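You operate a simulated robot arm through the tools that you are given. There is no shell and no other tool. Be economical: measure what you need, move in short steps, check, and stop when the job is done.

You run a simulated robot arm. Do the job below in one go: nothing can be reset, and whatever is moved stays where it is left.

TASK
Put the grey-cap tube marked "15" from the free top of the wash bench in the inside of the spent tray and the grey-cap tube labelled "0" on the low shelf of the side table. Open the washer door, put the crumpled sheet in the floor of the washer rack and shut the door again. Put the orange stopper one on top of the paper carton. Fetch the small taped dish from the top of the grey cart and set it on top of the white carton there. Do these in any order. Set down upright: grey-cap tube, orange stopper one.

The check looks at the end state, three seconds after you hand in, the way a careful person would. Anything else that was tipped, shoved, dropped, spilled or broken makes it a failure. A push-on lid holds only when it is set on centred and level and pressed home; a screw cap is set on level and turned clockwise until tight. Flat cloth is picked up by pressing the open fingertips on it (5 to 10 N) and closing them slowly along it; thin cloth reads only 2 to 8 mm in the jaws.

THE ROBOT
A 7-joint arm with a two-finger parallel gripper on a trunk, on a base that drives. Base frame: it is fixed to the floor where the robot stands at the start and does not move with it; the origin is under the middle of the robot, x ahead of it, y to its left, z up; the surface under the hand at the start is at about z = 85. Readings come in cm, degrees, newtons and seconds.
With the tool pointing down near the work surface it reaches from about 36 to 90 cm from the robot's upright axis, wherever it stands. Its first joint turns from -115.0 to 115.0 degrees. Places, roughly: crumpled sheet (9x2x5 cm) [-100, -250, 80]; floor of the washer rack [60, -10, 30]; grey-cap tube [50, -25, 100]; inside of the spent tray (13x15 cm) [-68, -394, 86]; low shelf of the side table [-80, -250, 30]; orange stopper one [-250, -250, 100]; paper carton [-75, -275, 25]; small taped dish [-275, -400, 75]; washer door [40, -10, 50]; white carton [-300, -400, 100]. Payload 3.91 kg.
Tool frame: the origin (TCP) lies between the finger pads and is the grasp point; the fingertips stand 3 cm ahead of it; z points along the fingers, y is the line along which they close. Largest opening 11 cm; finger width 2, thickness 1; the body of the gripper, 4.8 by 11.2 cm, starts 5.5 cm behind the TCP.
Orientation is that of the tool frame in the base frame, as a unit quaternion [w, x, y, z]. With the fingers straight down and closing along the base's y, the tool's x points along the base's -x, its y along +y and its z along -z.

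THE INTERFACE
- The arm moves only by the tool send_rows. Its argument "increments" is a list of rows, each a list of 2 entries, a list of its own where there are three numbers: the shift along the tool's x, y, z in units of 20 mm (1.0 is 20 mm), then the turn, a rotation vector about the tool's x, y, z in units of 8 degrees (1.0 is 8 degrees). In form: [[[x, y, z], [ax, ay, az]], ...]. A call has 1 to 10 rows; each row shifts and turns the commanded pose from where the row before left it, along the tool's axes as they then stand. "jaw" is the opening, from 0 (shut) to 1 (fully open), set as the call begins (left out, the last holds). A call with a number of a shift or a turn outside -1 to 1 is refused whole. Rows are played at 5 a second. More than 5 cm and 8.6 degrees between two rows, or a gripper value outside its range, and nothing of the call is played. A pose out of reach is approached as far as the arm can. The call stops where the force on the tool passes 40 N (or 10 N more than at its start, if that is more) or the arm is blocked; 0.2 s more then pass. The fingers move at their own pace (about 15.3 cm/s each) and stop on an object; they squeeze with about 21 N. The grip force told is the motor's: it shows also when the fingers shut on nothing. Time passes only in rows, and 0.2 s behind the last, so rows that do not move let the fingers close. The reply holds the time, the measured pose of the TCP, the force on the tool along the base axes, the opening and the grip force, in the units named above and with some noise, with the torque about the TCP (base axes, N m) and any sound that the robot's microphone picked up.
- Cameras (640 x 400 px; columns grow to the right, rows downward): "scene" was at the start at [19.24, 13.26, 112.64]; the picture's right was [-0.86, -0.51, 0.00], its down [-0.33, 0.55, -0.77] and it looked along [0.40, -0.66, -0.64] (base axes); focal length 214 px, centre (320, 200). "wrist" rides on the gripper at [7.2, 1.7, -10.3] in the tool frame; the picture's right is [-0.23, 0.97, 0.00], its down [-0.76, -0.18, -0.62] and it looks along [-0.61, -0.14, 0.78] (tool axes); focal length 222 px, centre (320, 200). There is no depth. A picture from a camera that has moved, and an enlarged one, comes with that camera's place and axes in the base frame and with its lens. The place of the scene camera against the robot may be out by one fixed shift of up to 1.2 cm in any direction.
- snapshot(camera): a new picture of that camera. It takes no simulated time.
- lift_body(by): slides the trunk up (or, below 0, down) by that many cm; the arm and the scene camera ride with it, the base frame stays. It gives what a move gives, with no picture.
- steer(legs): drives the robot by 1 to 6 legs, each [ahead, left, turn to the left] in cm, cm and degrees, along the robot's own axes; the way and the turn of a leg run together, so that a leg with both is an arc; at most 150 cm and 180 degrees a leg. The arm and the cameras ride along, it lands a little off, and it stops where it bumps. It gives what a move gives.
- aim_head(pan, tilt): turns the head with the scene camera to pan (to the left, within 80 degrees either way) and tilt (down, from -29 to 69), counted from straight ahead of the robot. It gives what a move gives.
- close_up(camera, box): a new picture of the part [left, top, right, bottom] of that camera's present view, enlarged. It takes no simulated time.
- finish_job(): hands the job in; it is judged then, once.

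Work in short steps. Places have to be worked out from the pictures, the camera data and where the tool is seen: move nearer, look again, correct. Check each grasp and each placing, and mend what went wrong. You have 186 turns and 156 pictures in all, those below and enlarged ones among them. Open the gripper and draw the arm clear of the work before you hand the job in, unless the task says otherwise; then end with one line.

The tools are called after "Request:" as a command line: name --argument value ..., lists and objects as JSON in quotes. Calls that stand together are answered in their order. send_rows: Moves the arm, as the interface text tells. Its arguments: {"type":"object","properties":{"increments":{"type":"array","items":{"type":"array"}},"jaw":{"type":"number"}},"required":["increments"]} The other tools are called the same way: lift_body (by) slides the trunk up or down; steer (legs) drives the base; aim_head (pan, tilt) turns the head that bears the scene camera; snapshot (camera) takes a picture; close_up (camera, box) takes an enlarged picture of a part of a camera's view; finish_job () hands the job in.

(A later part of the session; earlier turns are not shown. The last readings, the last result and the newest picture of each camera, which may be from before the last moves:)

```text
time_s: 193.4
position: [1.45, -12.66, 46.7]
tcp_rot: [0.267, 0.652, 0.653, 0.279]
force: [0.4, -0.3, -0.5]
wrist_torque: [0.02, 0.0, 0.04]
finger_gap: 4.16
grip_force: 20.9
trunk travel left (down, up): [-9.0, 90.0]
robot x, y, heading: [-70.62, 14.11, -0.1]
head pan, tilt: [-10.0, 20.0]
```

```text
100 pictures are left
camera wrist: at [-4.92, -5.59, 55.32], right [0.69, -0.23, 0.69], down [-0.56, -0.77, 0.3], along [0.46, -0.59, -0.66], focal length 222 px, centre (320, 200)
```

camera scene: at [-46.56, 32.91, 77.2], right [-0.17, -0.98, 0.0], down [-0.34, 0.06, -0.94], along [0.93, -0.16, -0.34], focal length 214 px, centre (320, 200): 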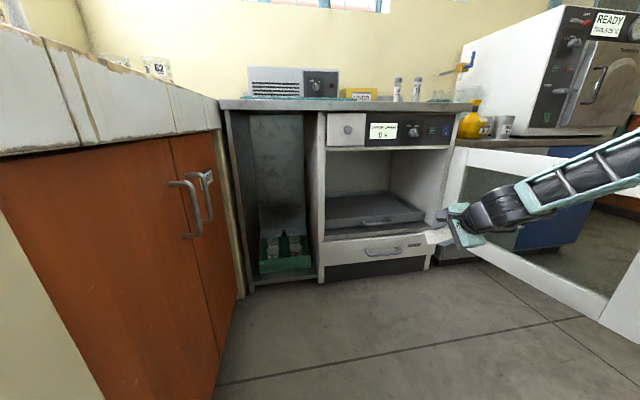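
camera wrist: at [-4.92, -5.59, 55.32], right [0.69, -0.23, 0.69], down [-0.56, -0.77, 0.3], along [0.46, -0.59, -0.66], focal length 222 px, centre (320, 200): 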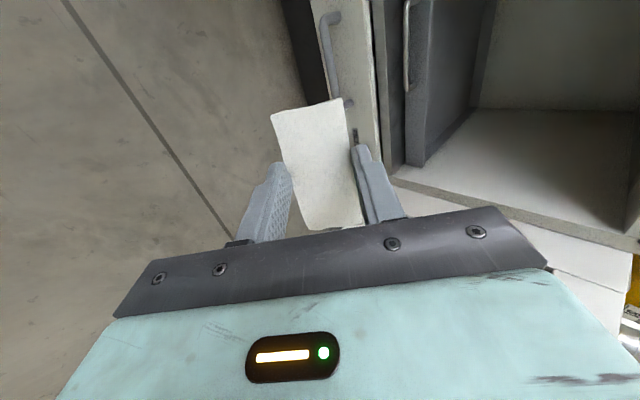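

The rack interior spans y≈12 to -38, with the rim at z≈36. I drive 36 cm forward, then go in along the 45° tool axis.

Request:
steer --legs '[[36, 0, 0]]'

Request:
aim_head --pan -25 --tilt 30

Request:
snapshot --camera "scene"

Request:
snapshot --camera "wrist"

```text
time_s: 195.7
position: [37.69, -12.35, 46.74]
tcp_rot: [0.267, 0.651, 0.654, 0.279]
force: [0.1, -0.5, -0.2]
wrist_torque: [-0.01, 0.04, 0.0]
finger_gap: 4.15
grip_force: 21.4
trunk travel left (down, up): [-9.0, 90.0]
robot x, y, heading: [-34.55, 14.34, 0.3]
head pan, tilt: [-10.0, 20.0]
```

```text
time_s: 196.5
position: [37.64, -12.32, 46.67]
tcp_rot: [0.266, 0.651, 0.654, 0.28]
force: [0.4, 0.0, -0.8]
wrist_torque: [-0.03, 0.02, 0.01]
finger_gap: 4.12
grip_force: 21.2
trunk travel left (down, up): [-9.0, 90.0]
robot x, y, heading: [-34.37, 14.04, 0.3]
head pan, tilt: [-25.0, 30.0]
```

```text
99 pictures are left
camera scene: at [-11.46, 30.83, 75.61], right [-0.42, -0.91, 0.0], down [-0.45, 0.21, -0.87], along [0.79, -0.36, -0.5], focal length 214 px, centre (320, 200)
```

scene: 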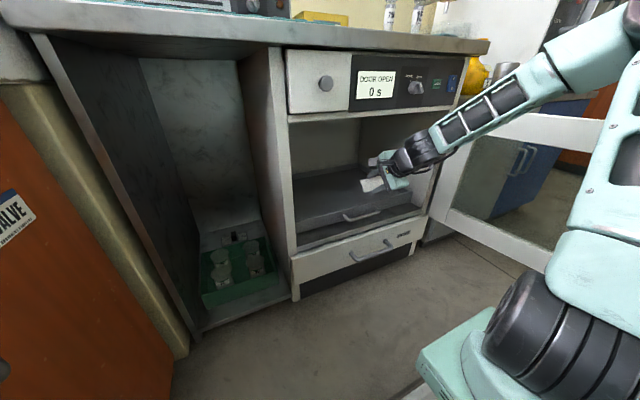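

```text
98 pictures are left
camera wrist: at [31.25, -5.35, 55.32], right [0.69, -0.23, 0.69], down [-0.56, -0.77, 0.3], along [0.46, -0.59, -0.66], focal length 222 px, centre (320, 200)
```

wrist: 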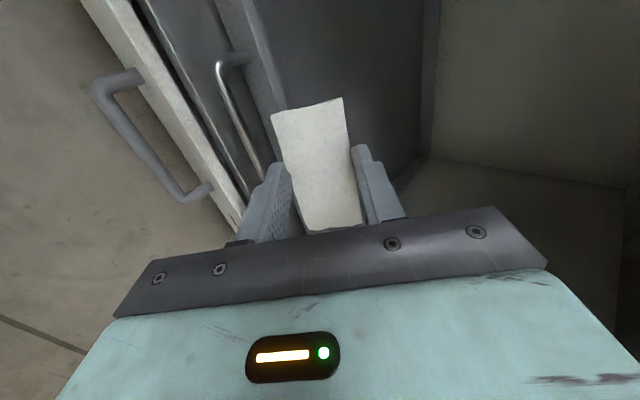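

The hand is in front of the opening, just above the rim. I move in and down in steps.

Request:
send_rows --increments '[[[0, 0.9, 0.9], [0, 0, 0]], [[0, 0.9, 0.9], [0, 0, 0]], [[0, 0, 1], [0, 0, 0]], [[0, 0, 1], [0, 0, 0]], [[0, 0, 1], [0, 0, 0]], [[0, 0, 1], [0, 0, 0]]]'

Request:
close_up --camera "scene" --box '[260, 100, 480, 250]'

Request:
snapshot --camera "wrist"

```text
time_s: 197.9
position: [48.31, -12.25, 41.22]
tcp_rot: [0.267, 0.651, 0.654, 0.279]
force: [0.7, 0.2, -0.7]
wrist_torque: [0.03, 0.0, -0.01]
finger_gap: 4.15
grip_force: 21.0
trunk travel left (down, up): [-9.0, 90.0]
robot x, y, heading: [-34.59, 13.84, 0.0]
head pan, tilt: [-25.0, 30.0]
```

```text
2.67 times, centred on (370, 175) of scene
camera zoom: at [-11.47, 30.82, 75.6], right [-0.42, -0.91, 0.0], down [-0.45, 0.21, -0.87], along [0.79, -0.36, -0.5], focal length 572 px, centre (187, 267)
```

zoom: 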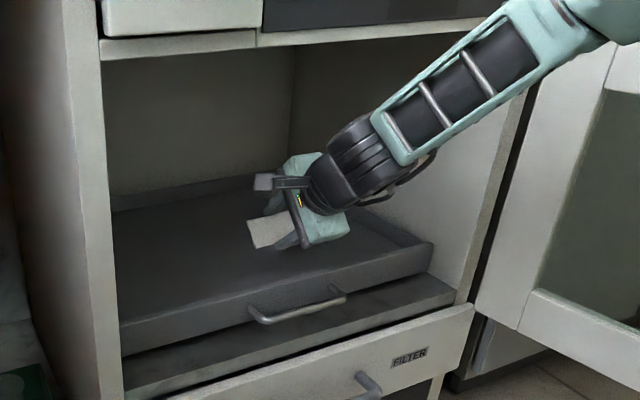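

```text
96 pictures are left
camera wrist: at [41.97, -5.18, 49.84], right [0.69, -0.23, 0.69], down [-0.56, -0.77, 0.3], along [0.46, -0.59, -0.66], focal length 222 px, centre (320, 200)
```

wrist: 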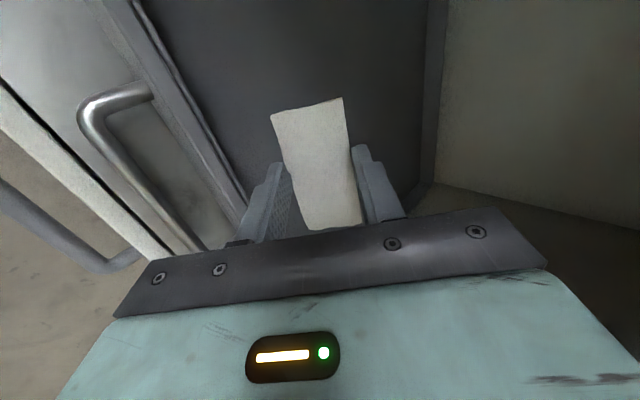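

The hand is over the rack floor behind the rim. I go on until light contact.

Request:
send_rows --increments '[[[0, 0, 0.8], [0, 0, 0]], [[0, 0, 0.8], [0, 0, 0]], [[0, 0, 0.6], [0, 0, 0]], [[0, -0.2, 0.4], [0, 0, 0]], [[0, -0.2, 0.3], [0, 0, 0]], [[0, -0.2, 0.3], [0, 0, 0]]]'

Request:
close_up --camera "scene" --box '[260, 100, 480, 250]'

```text
time_s: 199.3
position: [52.13, -12.09, 35.9]
tcp_rot: [0.267, 0.651, 0.654, 0.279]
force: [0.2, -0.1, -1.5]
wrist_torque: [0.01, 0.02, 0.03]
finger_gap: 4.14
grip_force: 21.1
trunk travel left (down, up): [-9.0, 90.0]
robot x, y, heading: [-34.51, 14.25, 0.1]
head pan, tilt: [-25.0, 30.0]
```

```text
2.67 times, centred on (370, 175) of scene
camera zoom: at [-11.47, 30.82, 75.6], right [-0.42, -0.91, 0.0], down [-0.45, 0.21, -0.87], along [0.79, -0.36, -0.5], focal length 572 px, centre (187, 267)
```

zoom: 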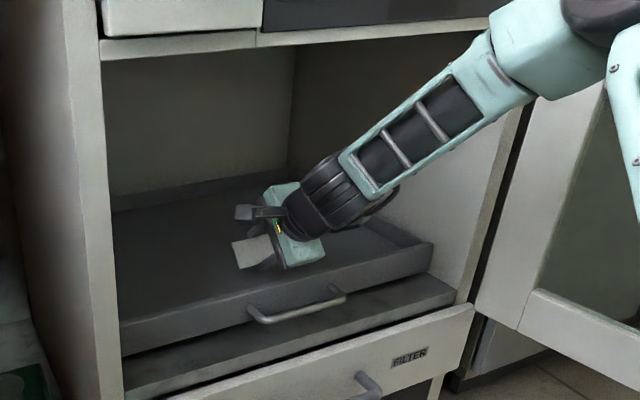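

Request:
send_rows --increments '[[[0, -0.25, 0.25], [0, 0, 0]], [[0, -0.25, 0.25], [0, 0, 0]], [[0, -0.25, 0.25], [0, 0, 0]], [[0, -0.25, 0.25], [0, 0, 0]]]'

Request:
close_up --camera "scene" --box '[260, 100, 480, 250]'

```text
time_s: 200.2
position: [52.04, -12.12, 34.14]
tcp_rot: [0.269, 0.649, 0.653, 0.28]
force: [-17.5, 1.9, 20.6]
wrist_torque: [-0.04, 0.72, -0.11]
finger_gap: 4.14
grip_force: 20.9
trunk travel left (down, up): [-9.0, 90.0]
robot x, y, heading: [-34.42, 14.07, -0.0]
head pan, tilt: [-25.0, 30.0]
stopped in row 4: the force on the tool passed its limit at 52 N (the readings are from after the stop); the commanded pose is now the measured one
```

```text
2.67 times, centred on (370, 175) of scene
camera zoom: at [-11.57, 30.84, 75.65], right [-0.42, -0.91, 0.0], down [-0.45, 0.21, -0.87], along [0.79, -0.36, -0.5], focal length 572 px, centre (187, 267)
```

zoom: 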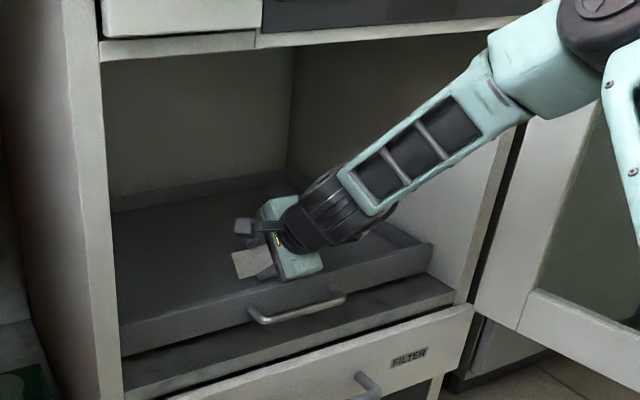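

Floor contact. I raise slightly, open, and draw back along the tool axis.

Request:
send_rows --increments '[[[0, 0.25, -0.25], [0, 0, 0]], [[0, 0.15, -0.15], [0, 0, 0]]]'

Request:
send_rows --increments '[[[0, 0, 0], [0, 0, 0]], [[0, 0, 0], [0, 0, 0]], [[0, 0, 0], [0, 0, 0]]]' --jaw 0.55

Request:
send_rows --increments '[[[0, 0, -1], [0, 0, 0]], [[0, 0, -1], [0, 0, 0]], [[0, 0, -1], [0, 0, 0]], [[0, 0, -1], [0, 0, 0]], [[0, 0, -1], [0, 0, 0]], [[0, 0, -1], [0, 0, 0]], [[0, 0, -1], [0, 0, 0]], [[0, 0, -1], [0, 0, 0]]]'

Request:
steer --legs '[[-40, 0, 0]]'

Request:
close_up --camera "scene" --box '[260, 100, 480, 250]'

```text
time_s: 200.8
position: [52.19, -12.06, 34.89]
tcp_rot: [0.268, 0.65, 0.653, 0.28]
force: [-0.3, 0.3, -0.2]
wrist_torque: [0.03, -0.02, 0.01]
finger_gap: 4.14
grip_force: 20.6
trunk travel left (down, up): [-9.0, 90.0]
robot x, y, heading: [-34.68, 13.73, 0.3]
head pan, tilt: [-25.0, 30.0]
```

```text
time_s: 201.6
position: [52.05, -12.11, 34.94]
tcp_rot: [0.269, 0.65, 0.653, 0.28]
force: [-0.4, 0.4, -0.6]
wrist_torque: [0.01, 0.01, -0.03]
finger_gap: 6.06
grip_force: 0.1
trunk travel left (down, up): [-9.0, 90.0]
robot x, y, heading: [-34.36, 13.88, 0.5]
head pan, tilt: [-25.0, 30.0]
```

```text
time_s: 203.3
position: [40.61, -12.44, 46.34]
tcp_rot: [0.269, 0.65, 0.654, 0.28]
force: [-0.6, -0.1, -1.0]
wrist_torque: [-0.02, -0.01, -0.01]
finger_gap: 6.03
grip_force: 0.0
trunk travel left (down, up): [-9.0, 90.0]
robot x, y, heading: [-34.52, 14.09, 0.2]
head pan, tilt: [-25.0, 30.0]
```

```text
time_s: 205.8
position: [1.08, -12.85, 46.22]
tcp_rot: [0.269, 0.653, 0.651, 0.279]
force: [0.1, -0.2, 0.4]
wrist_torque: [0.01, 0.0, 0.01]
finger_gap: 6.05
grip_force: 0.0
trunk travel left (down, up): [-9.0, 90.0]
robot x, y, heading: [-73.94, 14.03, -0.3]
head pan, tilt: [-25.0, 30.0]
```

```text
2.67 times, centred on (370, 175) of scene
camera zoom: at [-50.8, 30.7, 75.6], right [-0.43, -0.9, 0.0], down [-0.45, 0.21, -0.87], along [0.78, -0.37, -0.5], focal length 572 px, centre (187, 267)
```

zoom: 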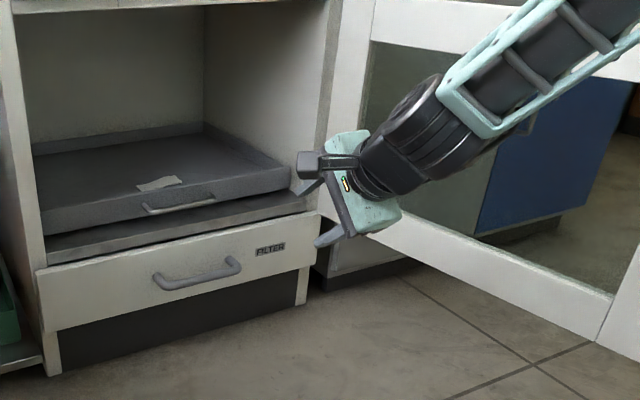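

The sheet lies on the rack floor. Now for closing the door: I roll the hand back camera-up, shut the fingers, and point it horizontally, so I can push the outer face above the handle (z≈62).

Request:
send_rows --increments '[[[0, 0, 0], [0, 0, 1]], [[0, 0, 0], [0, 0, 1]], [[0, 0, 0], [0, 0, 1]], [[0, 0, 0], [0, 0, 1]], [[0, 0, 0], [0, 0, 1]], [[0, 0, 0], [0, 0, 1]], [[0, 0, 0], [0, 0, 1]], [[0, 0, 0], [0, 0, 1]], [[0, 0, 0], [0, 0, 1]], [[0, 0, 0], [0, 0, 1]]]' --jaw 0

Request:
send_rows --increments '[[[0, 0, 0], [0, 0, 1]], [[0, 0, 0], [0, 0, 0.25]], [[0, 0, 0], [0, 1, 0]], [[0, 0, 0], [0, 1, 0]], [[0, 0, 0], [0, 1, 0]], [[0, 0, 0], [0, 1, 0]], [[0, 0, 0], [0, 1, 0]], [[0, 0, 0], [0, 0.5, 0]]]'

Request:
lift_body --by 15

Request:
aim_head --pan -30 --tilt 35

Request:
snapshot --camera "scene"

```text
time_s: 208.0
position: [1.05, -12.99, 46.27]
tcp_rot: [0.026, 0.919, 0.078, 0.387]
force: [-0.2, -0.6, -0.3]
wrist_torque: [0.01, -0.01, 0.01]
finger_gap: 0.02
grip_force: 20.9
trunk travel left (down, up): [-9.0, 90.0]
robot x, y, heading: [-73.64, 13.74, -0.2]
head pan, tilt: [-25.0, 30.0]
```

```text
time_s: 209.8
position: [1.11, -12.92, 46.3]
tcp_rot: [-0.006, 0.708, -0.004, 0.706]
force: [1.0, 0.5, -0.6]
wrist_torque: [0.0, 0.01, -0.03]
finger_gap: 0.0
grip_force: 20.9
trunk travel left (down, up): [-9.0, 90.0]
robot x, y, heading: [-74.08, 14.24, -0.2]
head pan, tilt: [-25.0, 30.0]
```

```text
time_s: 211.6
position: [1.06, -12.86, 61.19]
tcp_rot: [-0.007, 0.709, -0.003, 0.705]
force: [0.1, -0.2, -0.3]
wrist_torque: [0.0, -0.03, 0.01]
finger_gap: 0.0
grip_force: 21.4
trunk travel left (down, up): [-24.0, 75.0]
robot x, y, heading: [-74.06, 13.85, -0.4]
head pan, tilt: [-25.0, 30.0]
```

```text
time_s: 212.2
position: [1.01, -12.76, 61.19]
tcp_rot: [-0.007, 0.709, -0.003, 0.705]
force: [0.0, 0.8, 0.3]
wrist_torque: [0.03, 0.0, -0.03]
finger_gap: 0.01
grip_force: 20.7
trunk travel left (down, up): [-24.0, 75.0]
robot x, y, heading: [-73.66, 13.79, -0.3]
head pan, tilt: [-30.0, 35.0]
```

```text
92 pictures are left
camera scene: at [-51.36, 30.12, 89.82], right [-0.5, -0.86, 0.0], down [-0.5, 0.29, -0.82], along [0.71, -0.41, -0.57], focal length 214 px, centre (320, 200)
```

scene: 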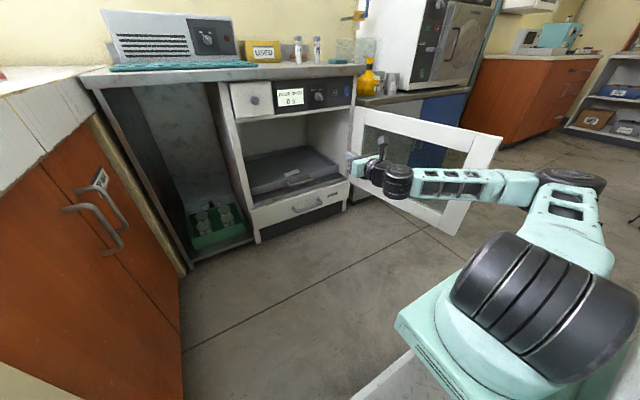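

I back off, go around the door's free edge (≈(-21,-54)), and come alongside the outer face at y≈-66.

Request:
steer --legs '[[-34, 0, 0], [0, -53, 0]]'

Request:
lift_body --by 1

Request:
snapshot --camera "scene"

Request:
snapshot --camera "wrist"

```text
time_s: 217.1
position: [-31.94, -65.38, 61.21]
tcp_rot: [-0.01, 0.709, 0.0, 0.705]
force: [0.4, -0.8, -0.5]
wrist_torque: [-0.03, -0.03, -0.01]
finger_gap: 0.0
grip_force: 20.7
trunk travel left (down, up): [-24.0, 75.0]
robot x, y, heading: [-107.26, -38.95, 0.3]
head pan, tilt: [-30.0, 35.0]
```

```text
time_s: 217.7
position: [-32.06, -65.32, 62.23]
tcp_rot: [-0.01, 0.709, -0.001, 0.705]
force: [0.0, 0.1, -0.2]
wrist_torque: [-0.04, 0.03, 0.02]
finger_gap: 0.0
grip_force: 21.1
trunk travel left (down, up): [-25.0, 74.0]
robot x, y, heading: [-107.29, -38.64, 0.0]
head pan, tilt: [-30.0, 35.0]
```

```text
91 pictures are left
camera scene: at [-84.79, -22.79, 90.83], right [-0.5, -0.87, 0.0], down [-0.5, 0.28, -0.82], along [0.71, -0.41, -0.57], focal length 214 px, centre (320, 200)
```

scene: 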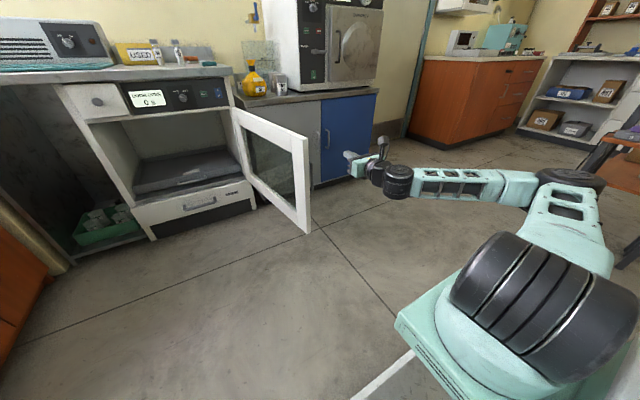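

```text
90 pictures are left
camera wrist: at [-42.4, -67.27, 69.51], right [0.01, -0.97, -0.24], down [-0.63, 0.18, -0.76], along [0.78, 0.16, -0.61], focal length 222 px, centre (320, 200)
```

wrist: 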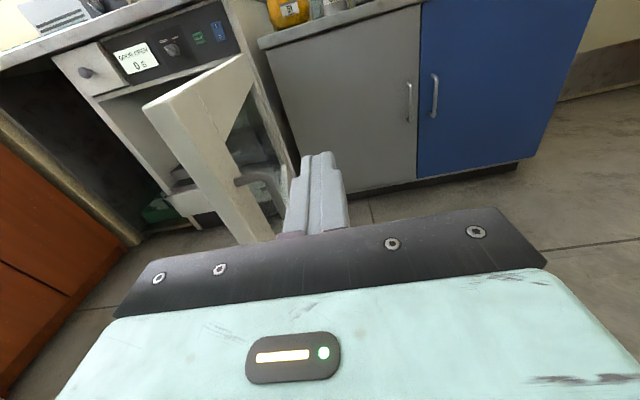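

The fist is outside the door face. I drive forward 20, then left to swing the door.

Request:
steer --legs '[[20, 0, 0], [0, 28, 0]]'

Request:
snapshot --camera "scene"

```text
time_s: 220.8
position: [-12.21, -37.67, 62.15]
tcp_rot: [-0.01, 0.709, 0.0, 0.705]
force: [0.3, 0.9, -0.3]
wrist_torque: [0.03, -0.03, -0.04]
finger_gap: 0.01
grip_force: 21.2
trunk travel left (down, up): [-25.0, 74.0]
robot x, y, heading: [-87.55, -11.3, 0.3]
head pan, tilt: [-30.0, 35.0]
```

```text
89 pictures are left
camera scene: at [-65.05, 4.85, 90.82], right [-0.49, -0.87, 0.0], down [-0.5, 0.28, -0.82], along [0.71, -0.41, -0.57], focal length 214 px, centre (320, 200)
```

scene: 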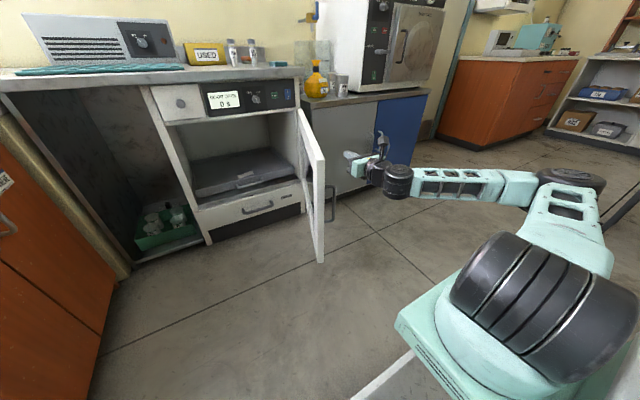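

It swings. I continue along the planned arc.

Request:
steer --legs '[[5, 17, 0], [7, 10, 0]]'

Request:
snapshot --camera "scene"

```text
time_s: 223.2
position: [-0.47, -10.08, 62.23]
tcp_rot: [-0.01, 0.709, 0.0, 0.705]
force: [-1.2, -0.5, -0.6]
wrist_torque: [-0.02, 0.0, -0.03]
finger_gap: 0.0
grip_force: 21.2
trunk travel left (down, up): [-25.0, 74.0]
robot x, y, heading: [-76.1, 15.93, 0.7]
head pan, tilt: [-30.0, 35.0]
```

```text
88 pictures are left
camera scene: at [-53.36, 32.28, 90.82], right [-0.49, -0.87, 0.0], down [-0.5, 0.28, -0.82], along [0.71, -0.4, -0.57], focal length 214 px, centre (320, 200)
```

scene: 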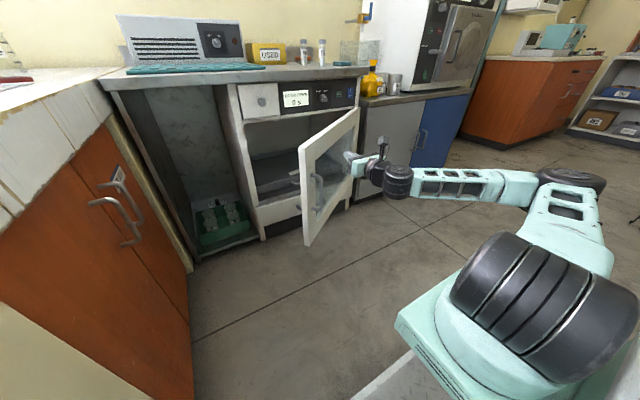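

Request:
steer --legs '[[9.5, 7, 0], [10, 4, 0]]'

Request:
snapshot --camera "scene"

```text
time_s: 225.2
position: [18.43, -3.05, 62.16]
tcp_rot: [-0.003, 0.709, -0.007, 0.705]
force: [2.7, 0.9, -0.6]
wrist_torque: [0.03, -0.06, -0.15]
finger_gap: 0.03
grip_force: 20.9
trunk travel left (down, up): [-25.0, 74.0]
robot x, y, heading: [-56.2, 24.76, -0.9]
head pan, tilt: [-30.0, 35.0]
```

```text
87 pictures are left
camera scene: at [-33.66, 40.45, 90.86], right [-0.51, -0.86, 0.0], down [-0.49, 0.29, -0.82], along [0.7, -0.42, -0.57], focal length 214 px, centre (320, 200)
```

scene: 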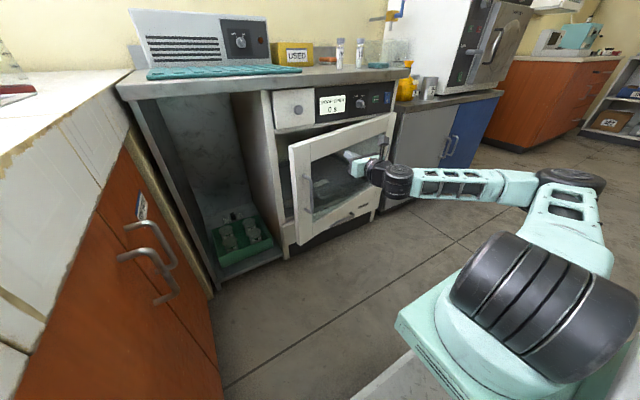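

Almost closed. I push further ahead.

Request:
steer --legs '[[16, 0, 0]]'

Request:
close_up --camera "scene" --box '[240, 60, 440, 240]'

```text
time_s: 226.7
position: [33.7, -3.23, 62.17]
tcp_rot: [-0.003, 0.71, -0.008, 0.704]
force: [-5.1, -0.4, 1.7]
wrist_torque: [0.03, -0.12, 0.05]
finger_gap: 0.0
grip_force: 21.2
trunk travel left (down, up): [-25.0, 74.0]
robot x, y, heading: [-40.72, 24.33, -0.7]
head pan, tilt: [-30.0, 35.0]
stopped in leg 1: the force on the tool passed its limit at 84 N (the readings are from after the stop); the commanded pose is now the measured one
```

```text
2.22 times, centred on (340, 150) of scene
camera zoom: at [-17.97, 40.25, 90.82], right [-0.51, -0.86, 0.0], down [-0.49, 0.29, -0.82], along [0.7, -0.42, -0.57], focal length 477 px, centre (276, 311)
```

zoom: 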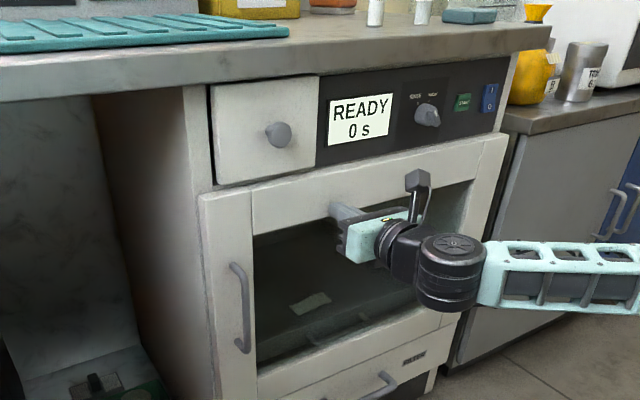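

The display reads READY: the door is shut with the sheet inside. I back off, raise, and tilt the hand to 45° for tube 15.

Request:
steer --legs '[[-25, 0, 0.7]]'

Request:
lift_body --by 40

Request:
lift_body --by 12

Request:
send_rows --increments '[[[0, 0, 0], [0, -1, 0]], [[0, 0, 0], [0, -1, 0]], [[0, 0, 0], [0, -1, 0]], [[0, 0, 0], [0, -1, 0]], [[0, 0, 0], [0, -1, 0]], [[0, 0, 0], [0, -0.62, 0]]]' --jaw 0.5

Request:
steer --legs '[[0, -23, 0], [32, 0, 0]]'

Request:
snapshot --camera "wrist"

```text
time_s: 228.5
position: [9.12, -2.73, 62.05]
tcp_rot: [-0.005, 0.709, -0.003, 0.705]
force: [-0.3, -0.5, 0.6]
wrist_torque: [0.04, 0.02, 0.01]
finger_gap: 0.0
grip_force: 20.8
trunk travel left (down, up): [-25.0, 74.0]
robot x, y, heading: [-65.3, 24.34, -0.1]
head pan, tilt: [-30.0, 35.0]
```

```text
time_s: 232.3
position: [9.17, -2.81, 102.1]
tcp_rot: [-0.006, 0.71, -0.005, 0.704]
force: [0.8, 0.3, -0.2]
wrist_torque: [-0.02, -0.03, -0.01]
finger_gap: 0.01
grip_force: 21.0
trunk travel left (down, up): [-65.0, 34.0]
robot x, y, heading: [-65.62, 24.5, -0.1]
head pan, tilt: [-30.0, 35.0]
```

```text
time_s: 233.8
position: [9.17, -2.73, 114.09]
tcp_rot: [-0.005, 0.71, -0.005, 0.704]
force: [-0.6, -0.4, 0.5]
wrist_torque: [0.0, 0.04, 0.02]
finger_gap: 0.0
grip_force: 21.1
trunk travel left (down, up): [-77.0, 22.0]
robot x, y, heading: [-65.58, 23.98, -0.3]
head pan, tilt: [-30.0, 35.0]
```

```text
time_s: 235.2
position: [9.14, -2.81, 114.08]
tcp_rot: [-0.007, 0.925, -0.002, 0.379]
force: [0.6, -0.7, 0.5]
wrist_torque: [0.02, -0.01, 0.05]
finger_gap: 5.5
grip_force: 0.1
trunk travel left (down, up): [-77.0, 22.0]
robot x, y, heading: [-65.29, 24.63, -0.2]
head pan, tilt: [-30.0, 35.0]
```

```text
time_s: 238.7
position: [41.09, -25.86, 114.07]
tcp_rot: [-0.006, 0.925, -0.003, 0.379]
force: [0.9, -0.1, 0.4]
wrist_torque: [0.01, 0.02, 0.04]
finger_gap: 5.51
grip_force: 0.1
trunk travel left (down, up): [-77.0, 22.0]
robot x, y, heading: [-33.67, 1.43, -0.5]
head pan, tilt: [-30.0, 35.0]
```

```text
85 pictures are left
camera wrist: at [38.86, -27.84, 126.55], right [-0.16, -0.97, -0.17], down [-0.98, 0.18, -0.09], along [0.12, 0.15, -0.98], focal length 222 px, centre (320, 200)
```

wrist: 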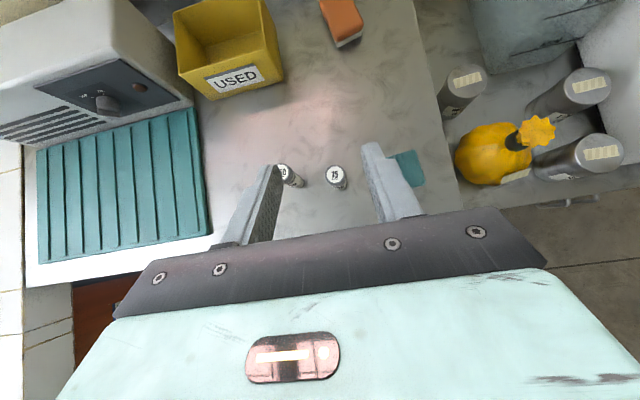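

Tube 15's cap is at (46.2,-25.6). I approach above it.

Request:
send_rows --increments '[[[-0.457, -0.02, 0.96], [0, 0, 0]], [[-0.457, -0.02, 0.96], [0, 0, 0]], [[-0.457, -0.02, 0.96], [0, 0, 0]], [[-0.457, -0.02, 0.96], [0, 0, 0]], [[-0.457, -0.02, 0.96], [0, 0, 0]], [[-0.457, -0.02, 0.96], [0, 0, 0]], [[-0.457, -0.02, 0.96], [0, 0, 0]]]'

Request:
snapshot --camera "wrist"

```text
time_s: 240.3
position: [45.9, -25.53, 100.03]
tcp_rot: [-0.006, 0.925, -0.003, 0.379]
force: [-0.4, 0.5, 0.2]
wrist_torque: [-0.03, -0.02, -0.01]
finger_gap: 5.51
grip_force: 0.1
trunk travel left (down, up): [-77.0, 22.0]
robot x, y, heading: [-33.13, 1.76, -0.4]
head pan, tilt: [-30.0, 35.0]
```

```text
84 pictures are left
camera wrist: at [43.63, -27.39, 112.46], right [-0.16, -0.97, -0.17], down [-0.98, 0.18, -0.09], along [0.12, 0.15, -0.98], focal length 222 px, centre (320, 200)
```

wrist: 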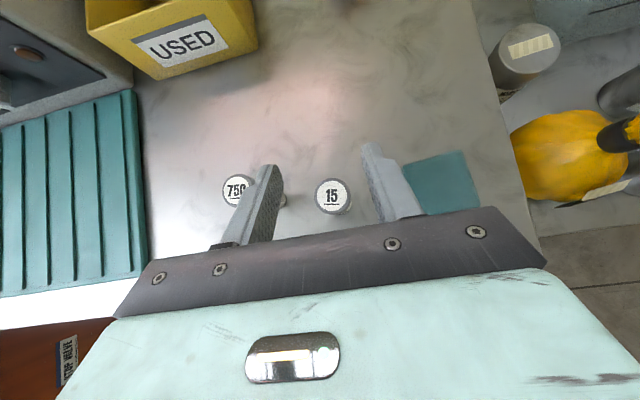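

Aligned; the left finger will clear tube 750 by about 2.5 cm. I descend and grip.

Request:
send_rows --increments '[[[-0.86, 0.03, 0.86], [0, 0, 0]], [[-0.86, 0.03, 0.86], [0, 0, 0]], [[-0.86, 0.03, 0.86], [0, 0, 0]], [[-0.86, 0, 0.86], [0, 0, 0]]]' --jaw 0.45

Request:
send_rows --increments '[[[0, 0, 0], [0, 0, 0]], [[0, 0, 0], [0, 0, 0]], [[0, 0, 0], [0, 0, 0]]]' --jaw 0

Request:
send_rows --increments '[[[0.88, 0, -0.88], [0, 0, 0]], [[0.88, 0, -0.88], [0, 0, 0]], [[0.88, 0, -0.88], [0, 0, 0]], [[0.88, 0, -0.88], [0, 0, 0]], [[0.88, 0, -0.88], [0, 0, 0]], [[0.88, 0, -0.88], [0, 0, 0]]]'

Request:
snapshot --camera "wrist"

```text
time_s: 241.3
position: [45.9, -25.52, 90.42]
tcp_rot: [-0.006, 0.925, -0.003, 0.379]
force: [0.6, 0.3, 0.6]
wrist_torque: [-0.03, -0.01, 0.01]
finger_gap: 4.95
grip_force: 0.1
trunk travel left (down, up): [-77.0, 22.0]
robot x, y, heading: [-33.43, 1.49, -0.4]
head pan, tilt: [-30.0, 35.0]
```

```text
time_s: 242.1
position: [45.91, -25.63, 90.55]
tcp_rot: [-0.006, 0.925, -0.003, 0.379]
force: [0.2, -0.4, 0.1]
wrist_torque: [-0.02, 0.04, 0.03]
finger_gap: 2.51
grip_force: 21.5
trunk travel left (down, up): [-77.0, 22.0]
robot x, y, heading: [-33.75, 1.03, -0.2]
head pan, tilt: [-30.0, 35.0]
```

```text
time_s: 243.5
position: [46.22, -25.64, 105.03]
tcp_rot: [-0.006, 0.925, -0.005, 0.38]
force: [0.5, 0.7, -0.9]
wrist_torque: [0.01, -0.01, 0.01]
finger_gap: 2.52
grip_force: 20.5
trunk travel left (down, up): [-77.0, 22.0]
robot x, y, heading: [-33.4, 0.79, -0.5]
head pan, tilt: [-30.0, 35.0]
```

```text
83 pictures are left
camera wrist: at [43.98, -27.5, 117.36], right [-0.16, -0.97, -0.17], down [-0.98, 0.18, -0.09], along [0.12, 0.16, -0.98], focal length 222 px, centre (320, 200)
```

wrist: 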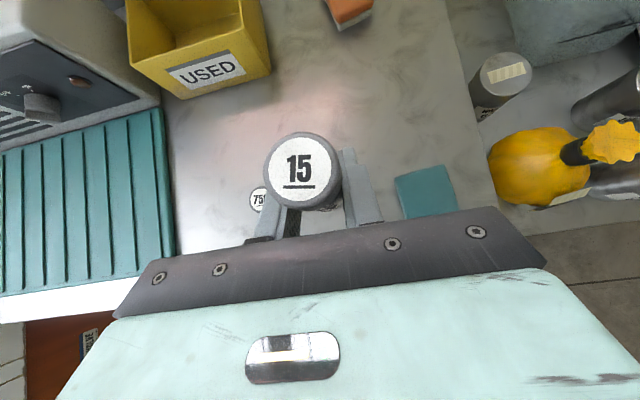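

Tube 15 is in hand. I back away, turn, and drive down the aisle east of the side table toward the far cabinet.

Request:
steer --legs '[[-47, 0, 0], [0, 0, -90], [0, 68, 0]]'

Request:
steer --legs '[[130, 0, 0]]'

Request:
aim_head --pan -10 --tilt 25

Request:
snapshot --camera "scene"

```text
time_s: 253.4
position: [-40.05, -78.17, 104.88]
tcp_rot: [-0.263, -0.654, 0.654, -0.274]
force: [-0.1, -1.0, -0.8]
wrist_torque: [-0.01, 0.0, 0.01]
finger_gap: 2.47
grip_force: 20.8
trunk travel left (down, up): [-77.0, 22.0]
robot x, y, heading: [-13.75, 1.79, -90.0]
head pan, tilt: [-30.0, 35.0]
```

```text
time_s: 259.9
position: [-39.82, -207.22, 104.87]
tcp_rot: [-0.263, -0.654, 0.654, -0.274]
force: [-0.2, -0.3, -0.8]
wrist_torque: [0.0, 0.02, 0.0]
finger_gap: 2.48
grip_force: 20.9
trunk travel left (down, up): [-77.0, 22.0]
robot x, y, heading: [-13.59, -126.72, -90.0]
head pan, tilt: [-30.0, 35.0]
```

```text
time_s: 260.8
position: [-39.93, -207.14, 104.99]
tcp_rot: [0.263, 0.655, -0.653, 0.274]
force: [-0.2, 0.7, -0.7]
wrist_torque: [0.0, 0.01, -0.02]
finger_gap: 2.49
grip_force: 21.3
trunk travel left (down, up): [-77.0, 22.0]
robot x, y, heading: [-13.53, -127.22, -89.9]
head pan, tilt: [-10.0, 25.0]
```

```text
82 pictures are left
camera scene: at [5.84, -150.39, 144.39], right [-0.98, 0.17, 0.0], down [0.07, 0.42, -0.91], along [-0.16, -0.89, -0.42], focal length 214 px, centre (320, 200)
```

scene: 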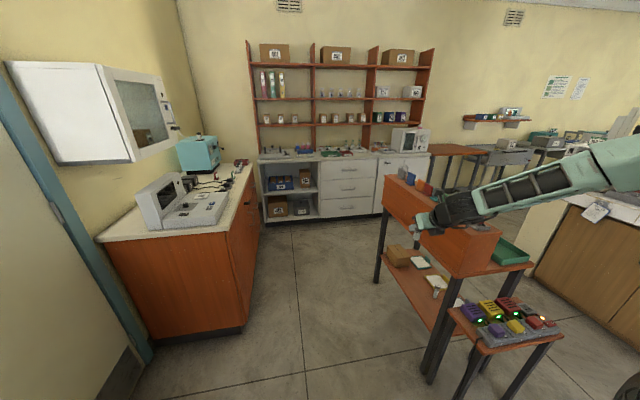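

The aisle is clear on both sides. I drive ahead another 105 cm.

Request:
steer --legs '[[105, 0, 0]]'

Request:
aim_head --pan -25 --tilt 25

Request:
snapshot --camera "scene"

```text
time_s: 266.2
position: [-36.8, -313.42, 104.87]
tcp_rot: [0.259, 0.663, -0.646, 0.276]
force: [-0.1, -0.1, -0.9]
wrist_torque: [0.03, 0.0, 0.0]
finger_gap: 2.48
grip_force: 20.8
trunk travel left (down, up): [-77.0, 22.0]
robot x, y, heading: [-12.35, -232.84, -88.6]
head pan, tilt: [-10.0, 25.0]
```

```text
time_s: 267.0
position: [-36.74, -313.37, 104.9]
tcp_rot: [0.26, 0.663, -0.646, 0.277]
force: [0.2, 0.0, -0.5]
wrist_torque: [0.0, 0.0, -0.03]
finger_gap: 2.49
grip_force: 20.9
trunk travel left (down, up): [-77.0, 22.0]
robot x, y, heading: [-12.5, -232.65, -88.5]
head pan, tilt: [-25.0, 25.0]
```

```text
81 pictures are left
camera scene: at [5.35, -254.9, 144.4], right [-0.92, 0.4, 0.0], down [0.17, 0.39, -0.91], along [-0.36, -0.83, -0.42], focal length 214 px, centre (320, 200)
```

scene: 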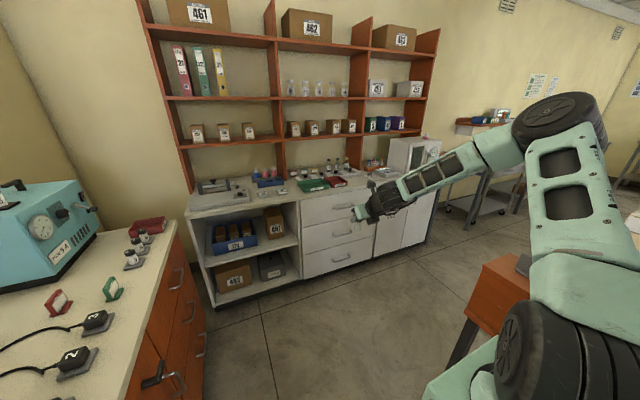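

Request:
close_up --camera "scene" --box '[180, 140, 440, 240]'

```text
2.46 times, centred on (310, 190) of scene
camera zoom: at [5.35, -254.9, 144.4], right [-0.92, 0.4, 0.0], down [0.17, 0.39, -0.91], along [-0.36, -0.83, -0.42], focal length 528 px, centre (345, 225)
```

zoom: 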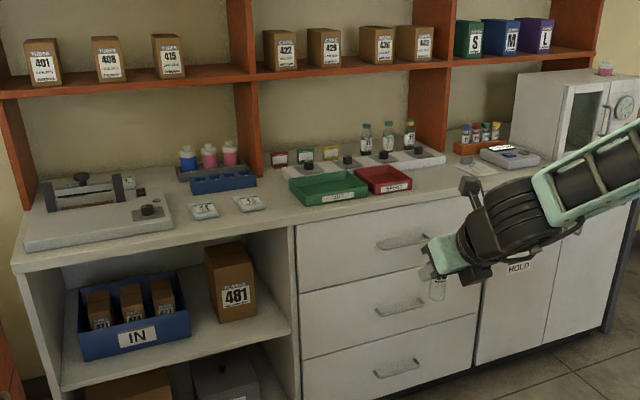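

The red tray at about (-68,-393) should be the spent tray. I drive so the tube hangs just short of it, and take a closer look.

Request:
steer --legs '[[0, -29, -1.5], [66, 0, 0]]'

Request:
snapshot --camera "wrist"

Request:
aim_head --pan -35 --tilt 40

Request:
snapshot --camera "scene"

```text
time_s: 268.8
position: [-61.97, -313.12, 104.83]
tcp_rot: [-0.263, -0.653, 0.656, -0.273]
force: [-1.8, 0.8, -0.4]
wrist_torque: [-0.01, -0.04, 0.0]
finger_gap: 2.5
grip_force: 20.9
trunk travel left (down, up): [-77.0, 22.0]
robot x, y, heading: [-35.48, -233.23, -90.1]
head pan, tilt: [-25.0, 25.0]
stopped in leg 1: the robot was blocked; the commanded pose is now the measured one
```

```text
79 pictures are left
camera wrist: at [-63.98, -311.13, 117.23], right [-0.97, 0.16, -0.17], down [0.18, 0.98, -0.09], along [0.16, -0.11, -0.98], focal length 222 px, centre (320, 200)
```

wrist: 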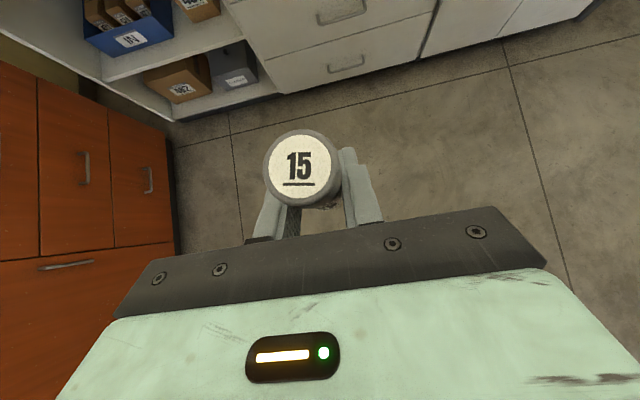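

```text
time_s: 269.6
position: [-62.07, -313.36, 104.71]
tcp_rot: [-0.262, -0.654, 0.655, -0.273]
force: [-0.8, 1.0, -0.1]
wrist_torque: [0.0, 0.0, -0.02]
finger_gap: 2.48
grip_force: 20.5
trunk travel left (down, up): [-77.0, 22.0]
robot x, y, heading: [-35.83, -233.28, -90.1]
head pan, tilt: [-35.0, 40.0]
```

```text
78 pictures are left
camera scene: at [-19.29, -254.33, 142.07], right [-0.82, 0.57, 0.0], down [0.37, 0.53, -0.77], along [-0.44, -0.63, -0.64], focal length 214 px, centre (320, 200)
```

scene: 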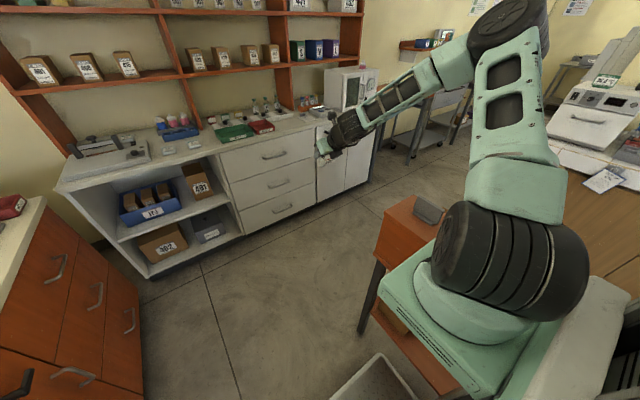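

I bumped the side table with the robot's right flank. I move off left, go past the table, and check it afterwards.

Request:
steer --legs '[[0, 9, 0], [70, 0, 0]]'

Request:
aim_head --pan -80 --tilt 40

Request:
snapshot --camera "scene"

```text
time_s: 274.1
position: [-52.55, -384.22, 104.84]
tcp_rot: [0.263, 0.655, -0.654, 0.273]
force: [-1.0, 0.3, -0.5]
wrist_torque: [0.01, 0.01, -0.01]
finger_gap: 2.45
grip_force: 20.7
trunk travel left (down, up): [-77.0, 22.0]
robot x, y, heading: [-26.29, -303.95, -89.7]
head pan, tilt: [-35.0, 40.0]
```

```text
time_s: 275.2
position: [-52.51, -384.32, 104.71]
tcp_rot: [0.262, 0.655, -0.654, 0.273]
force: [-0.2, 0.7, -0.1]
wrist_torque: [-0.08, -0.02, -0.01]
finger_gap: 2.5
grip_force: 20.5
trunk travel left (down, up): [-77.0, 22.0]
robot x, y, heading: [-26.15, -304.42, -89.8]
head pan, tilt: [-80.0, 40.0]
```

```text
77 pictures are left
camera scene: at [-13.52, -319.72, 142.07], right [-0.18, 0.98, 0.0], down [0.63, 0.12, -0.77], along [-0.75, -0.14, -0.64], focal length 214 px, centre (320, 200)
```

scene: 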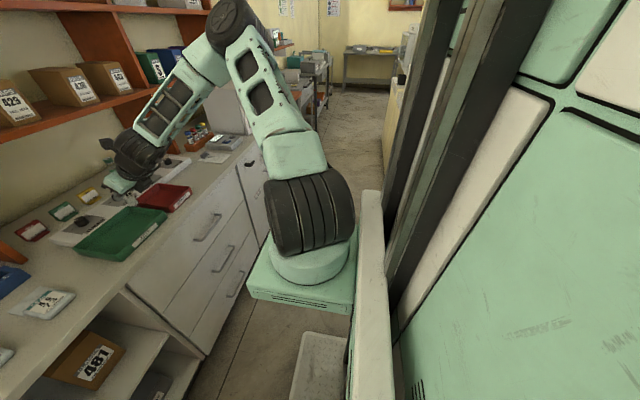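

Request:
snapshot --camera "wrist"

Request:
close_up --camera "scene" --box '[0, 100, 260, 280]'

```text
76 pictures are left
camera wrist: at [-54.46, -382.16, 117.22], right [-0.97, 0.16, -0.17], down [0.17, 0.98, -0.09], along [0.16, -0.11, -0.98], focal length 222 px, centre (320, 200)
```

wrist: 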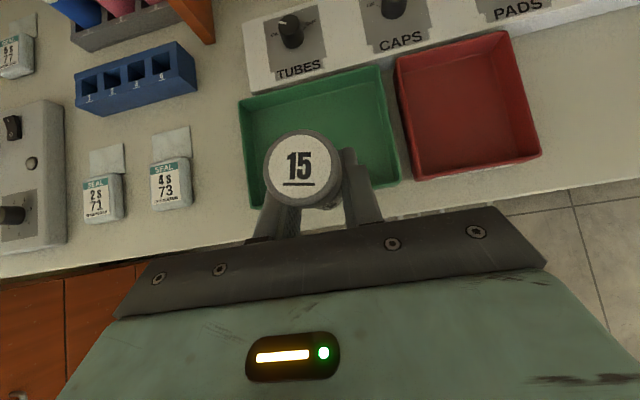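

```text
2.22 times, centred on (130, 190) of scene
camera zoom: at [-13.52, -319.72, 142.07], right [-0.18, 0.98, 0.0], down [0.63, 0.12, -0.77], along [-0.75, -0.14, -0.64], focal length 477 px, centre (742, 222)
```

zoom: 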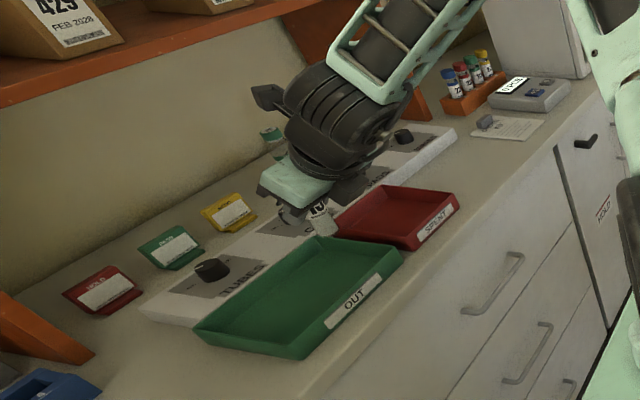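

The red tray is labelled SPENT, centred at about (-69,-394). A 10° right turn plus 15 cm ahead brings the tube over it.

Request:
steer --legs '[[0, 0, -10], [15.3, 0, 0]]'

Request:
snapshot --camera "wrist"

```text
time_s: 277.3
position: [-68.27, -393.78, 104.77]
tcp_rot: [-0.285, -0.596, 0.708, -0.25]
force: [0.0, 0.4, 0.2]
wrist_torque: [0.04, -0.03, 0.01]
finger_gap: 2.5
grip_force: 20.6
trunk travel left (down, up): [-77.0, 22.0]
robot x, y, heading: [-28.81, -319.23, -99.3]
head pan, tilt: [-80.0, 40.0]
```

```text
74 pictures are left
camera wrist: at [-69.89, -391.42, 117.23], right [-0.93, 0.32, -0.17], down [0.34, 0.94, -0.09], along [0.13, -0.14, -0.98], focal length 222 px, centre (320, 200)
```

wrist: 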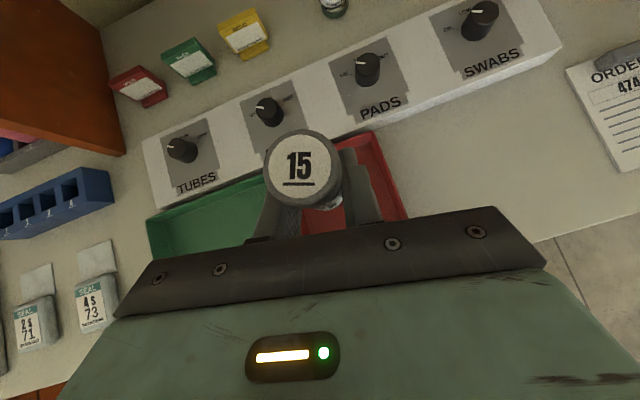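

The tube is over the tray centre (tray about x -75..-62, y -401..-386). I descend.

Request:
send_rows --increments '[[[-0.88, 0, 0.88], [0, 0, 0]], [[-0.88, 0, 0.88], [0, 0, 0]], [[-0.88, 0, 0.88], [0, 0, 0]], [[-0.88, 0, 0.88], [0, 0, 0]], [[-0.3, 0, 0.3], [0, 0, 0]]]'

Request:
snapshot --camera "wrist"

Request:
close_up --camera "scene" --box '[0, 100, 260, 280]'

```text
time_s: 278.5
position: [-68.1, -393.92, 94.12]
tcp_rot: [-0.285, -0.597, 0.708, -0.25]
force: [0.2, -0.9, -0.9]
wrist_torque: [0.0, -0.03, 0.03]
finger_gap: 2.49
grip_force: 21.1
trunk travel left (down, up): [-77.0, 22.0]
robot x, y, heading: [-29.08, -319.31, -99.3]
head pan, tilt: [-80.0, 40.0]
```

```text
73 pictures are left
camera wrist: at [-69.76, -391.46, 106.53], right [-0.93, 0.32, -0.17], down [0.34, 0.94, -0.09], along [0.13, -0.14, -0.98], focal length 222 px, centre (320, 200)
```

wrist: 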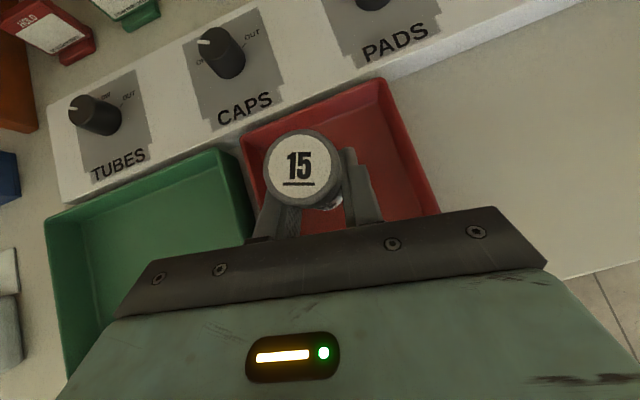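

```text
2.22 times, centred on (130, 190) of scene
camera zoom: at [-18.91, -336.73, 142.07], right [-0.01, 1.0, 0.0], down [0.64, 0.01, -0.77], along [-0.77, -0.01, -0.64], focal length 477 px, centre (742, 222)
```

zoom: 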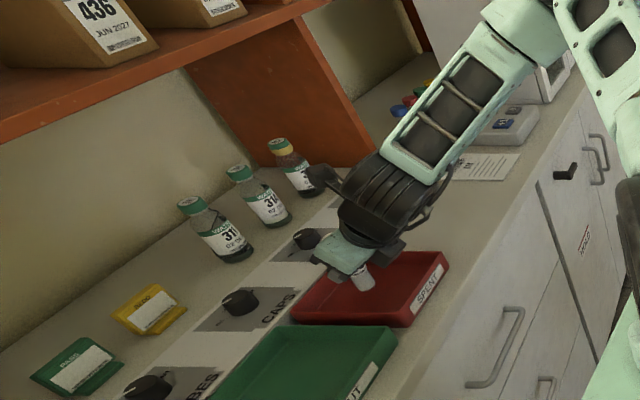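

The tube's foot projects well inside the tray. I lower to contact.

Request:
send_rows --increments '[[[-0.3, 0.1, 0.3], [0, 0, 0]], [[-0.3, 0.1, 0.3], [0, 0, 0]], [[-0.2, 0, 0.2], [0, 0, 0]], [[-0.15, 0, 0.15], [0, 0, 0]]]'

```text
time_s: 279.5
position: [-68.46, -393.73, 91.68]
tcp_rot: [-0.287, -0.596, 0.706, -0.251]
force: [1.4, -0.2, 22.7]
wrist_torque: [-0.12, 0.06, -0.03]
finger_gap: 2.55
grip_force: 21.0
trunk travel left (down, up): [-77.0, 22.0]
robot x, y, heading: [-28.98, -319.57, -99.5]
head pan, tilt: [-80.0, 40.0]
```

Contact (22.7 N up). I open and withdraw along the tool axis.

Request:
send_rows --increments '[[[0, 0, 0], [0, 0, 0]], [[0, 0, 0], [0, 0, 0]]]' --jaw 0.45

Request:
send_rows --increments '[[[0, 0, -1], [0, 0, 0]], [[0, 0, -1], [0, 0, 0]], [[0, 0, -1], [0, 0, 0]], [[0, 0, -1], [0, 0, 0]], [[0, 0, -1], [0, 0, 0]], [[0, 0, -1], [0, 0, 0]], [[0, 0, -1], [0, 0, 0]]]'

Request:
close_up --camera "scene" --box '[0, 100, 260, 280]'

Request:
snapshot --camera "wrist"

```text
time_s: 280.1
position: [-68.66, -393.54, 91.22]
tcp_rot: [-0.284, -0.596, 0.708, -0.249]
force: [-0.1, 0.2, -0.4]
wrist_torque: [0.0, 0.0, -0.01]
finger_gap: 4.96
grip_force: 0.1
trunk travel left (down, up): [-77.0, 22.0]
robot x, y, heading: [-28.73, -319.14, -99.6]
head pan, tilt: [-80.0, 40.0]
```

```text
time_s: 281.7
position: [-66.99, -383.94, 101.39]
tcp_rot: [-0.284, -0.596, 0.708, -0.249]
force: [-0.1, -0.7, -0.3]
wrist_torque: [-0.01, 0.03, -0.01]
finger_gap: 4.93
grip_force: 0.1
trunk travel left (down, up): [-77.0, 22.0]
robot x, y, heading: [-28.9, -319.39, -99.5]
head pan, tilt: [-80.0, 40.0]
```

```text
2.22 times, centred on (130, 190) of scene
camera zoom: at [-18.93, -336.77, 142.06], right [-0.01, 1.0, 0.0], down [0.64, 0.01, -0.77], along [-0.77, -0.01, -0.64], focal length 477 px, centre (742, 222)
```

zoom: 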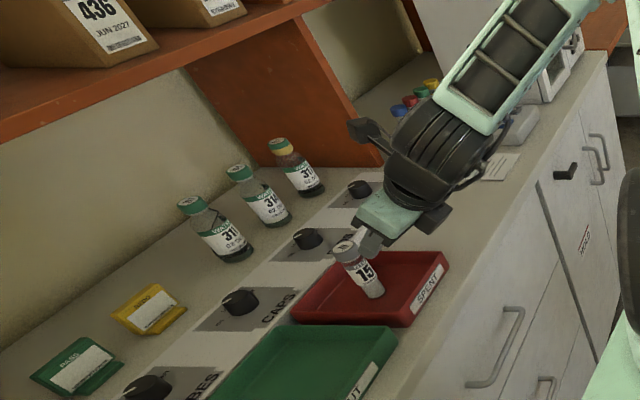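

```text
70 pictures are left
camera wrist: at [-68.57, -381.58, 113.8], right [-0.93, 0.32, -0.17], down [0.34, 0.94, -0.09], along [0.13, -0.14, -0.98], focal length 222 px, centre (320, 200)
```

wrist: 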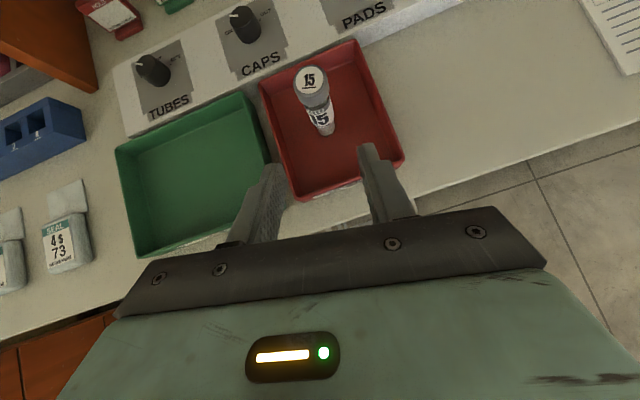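

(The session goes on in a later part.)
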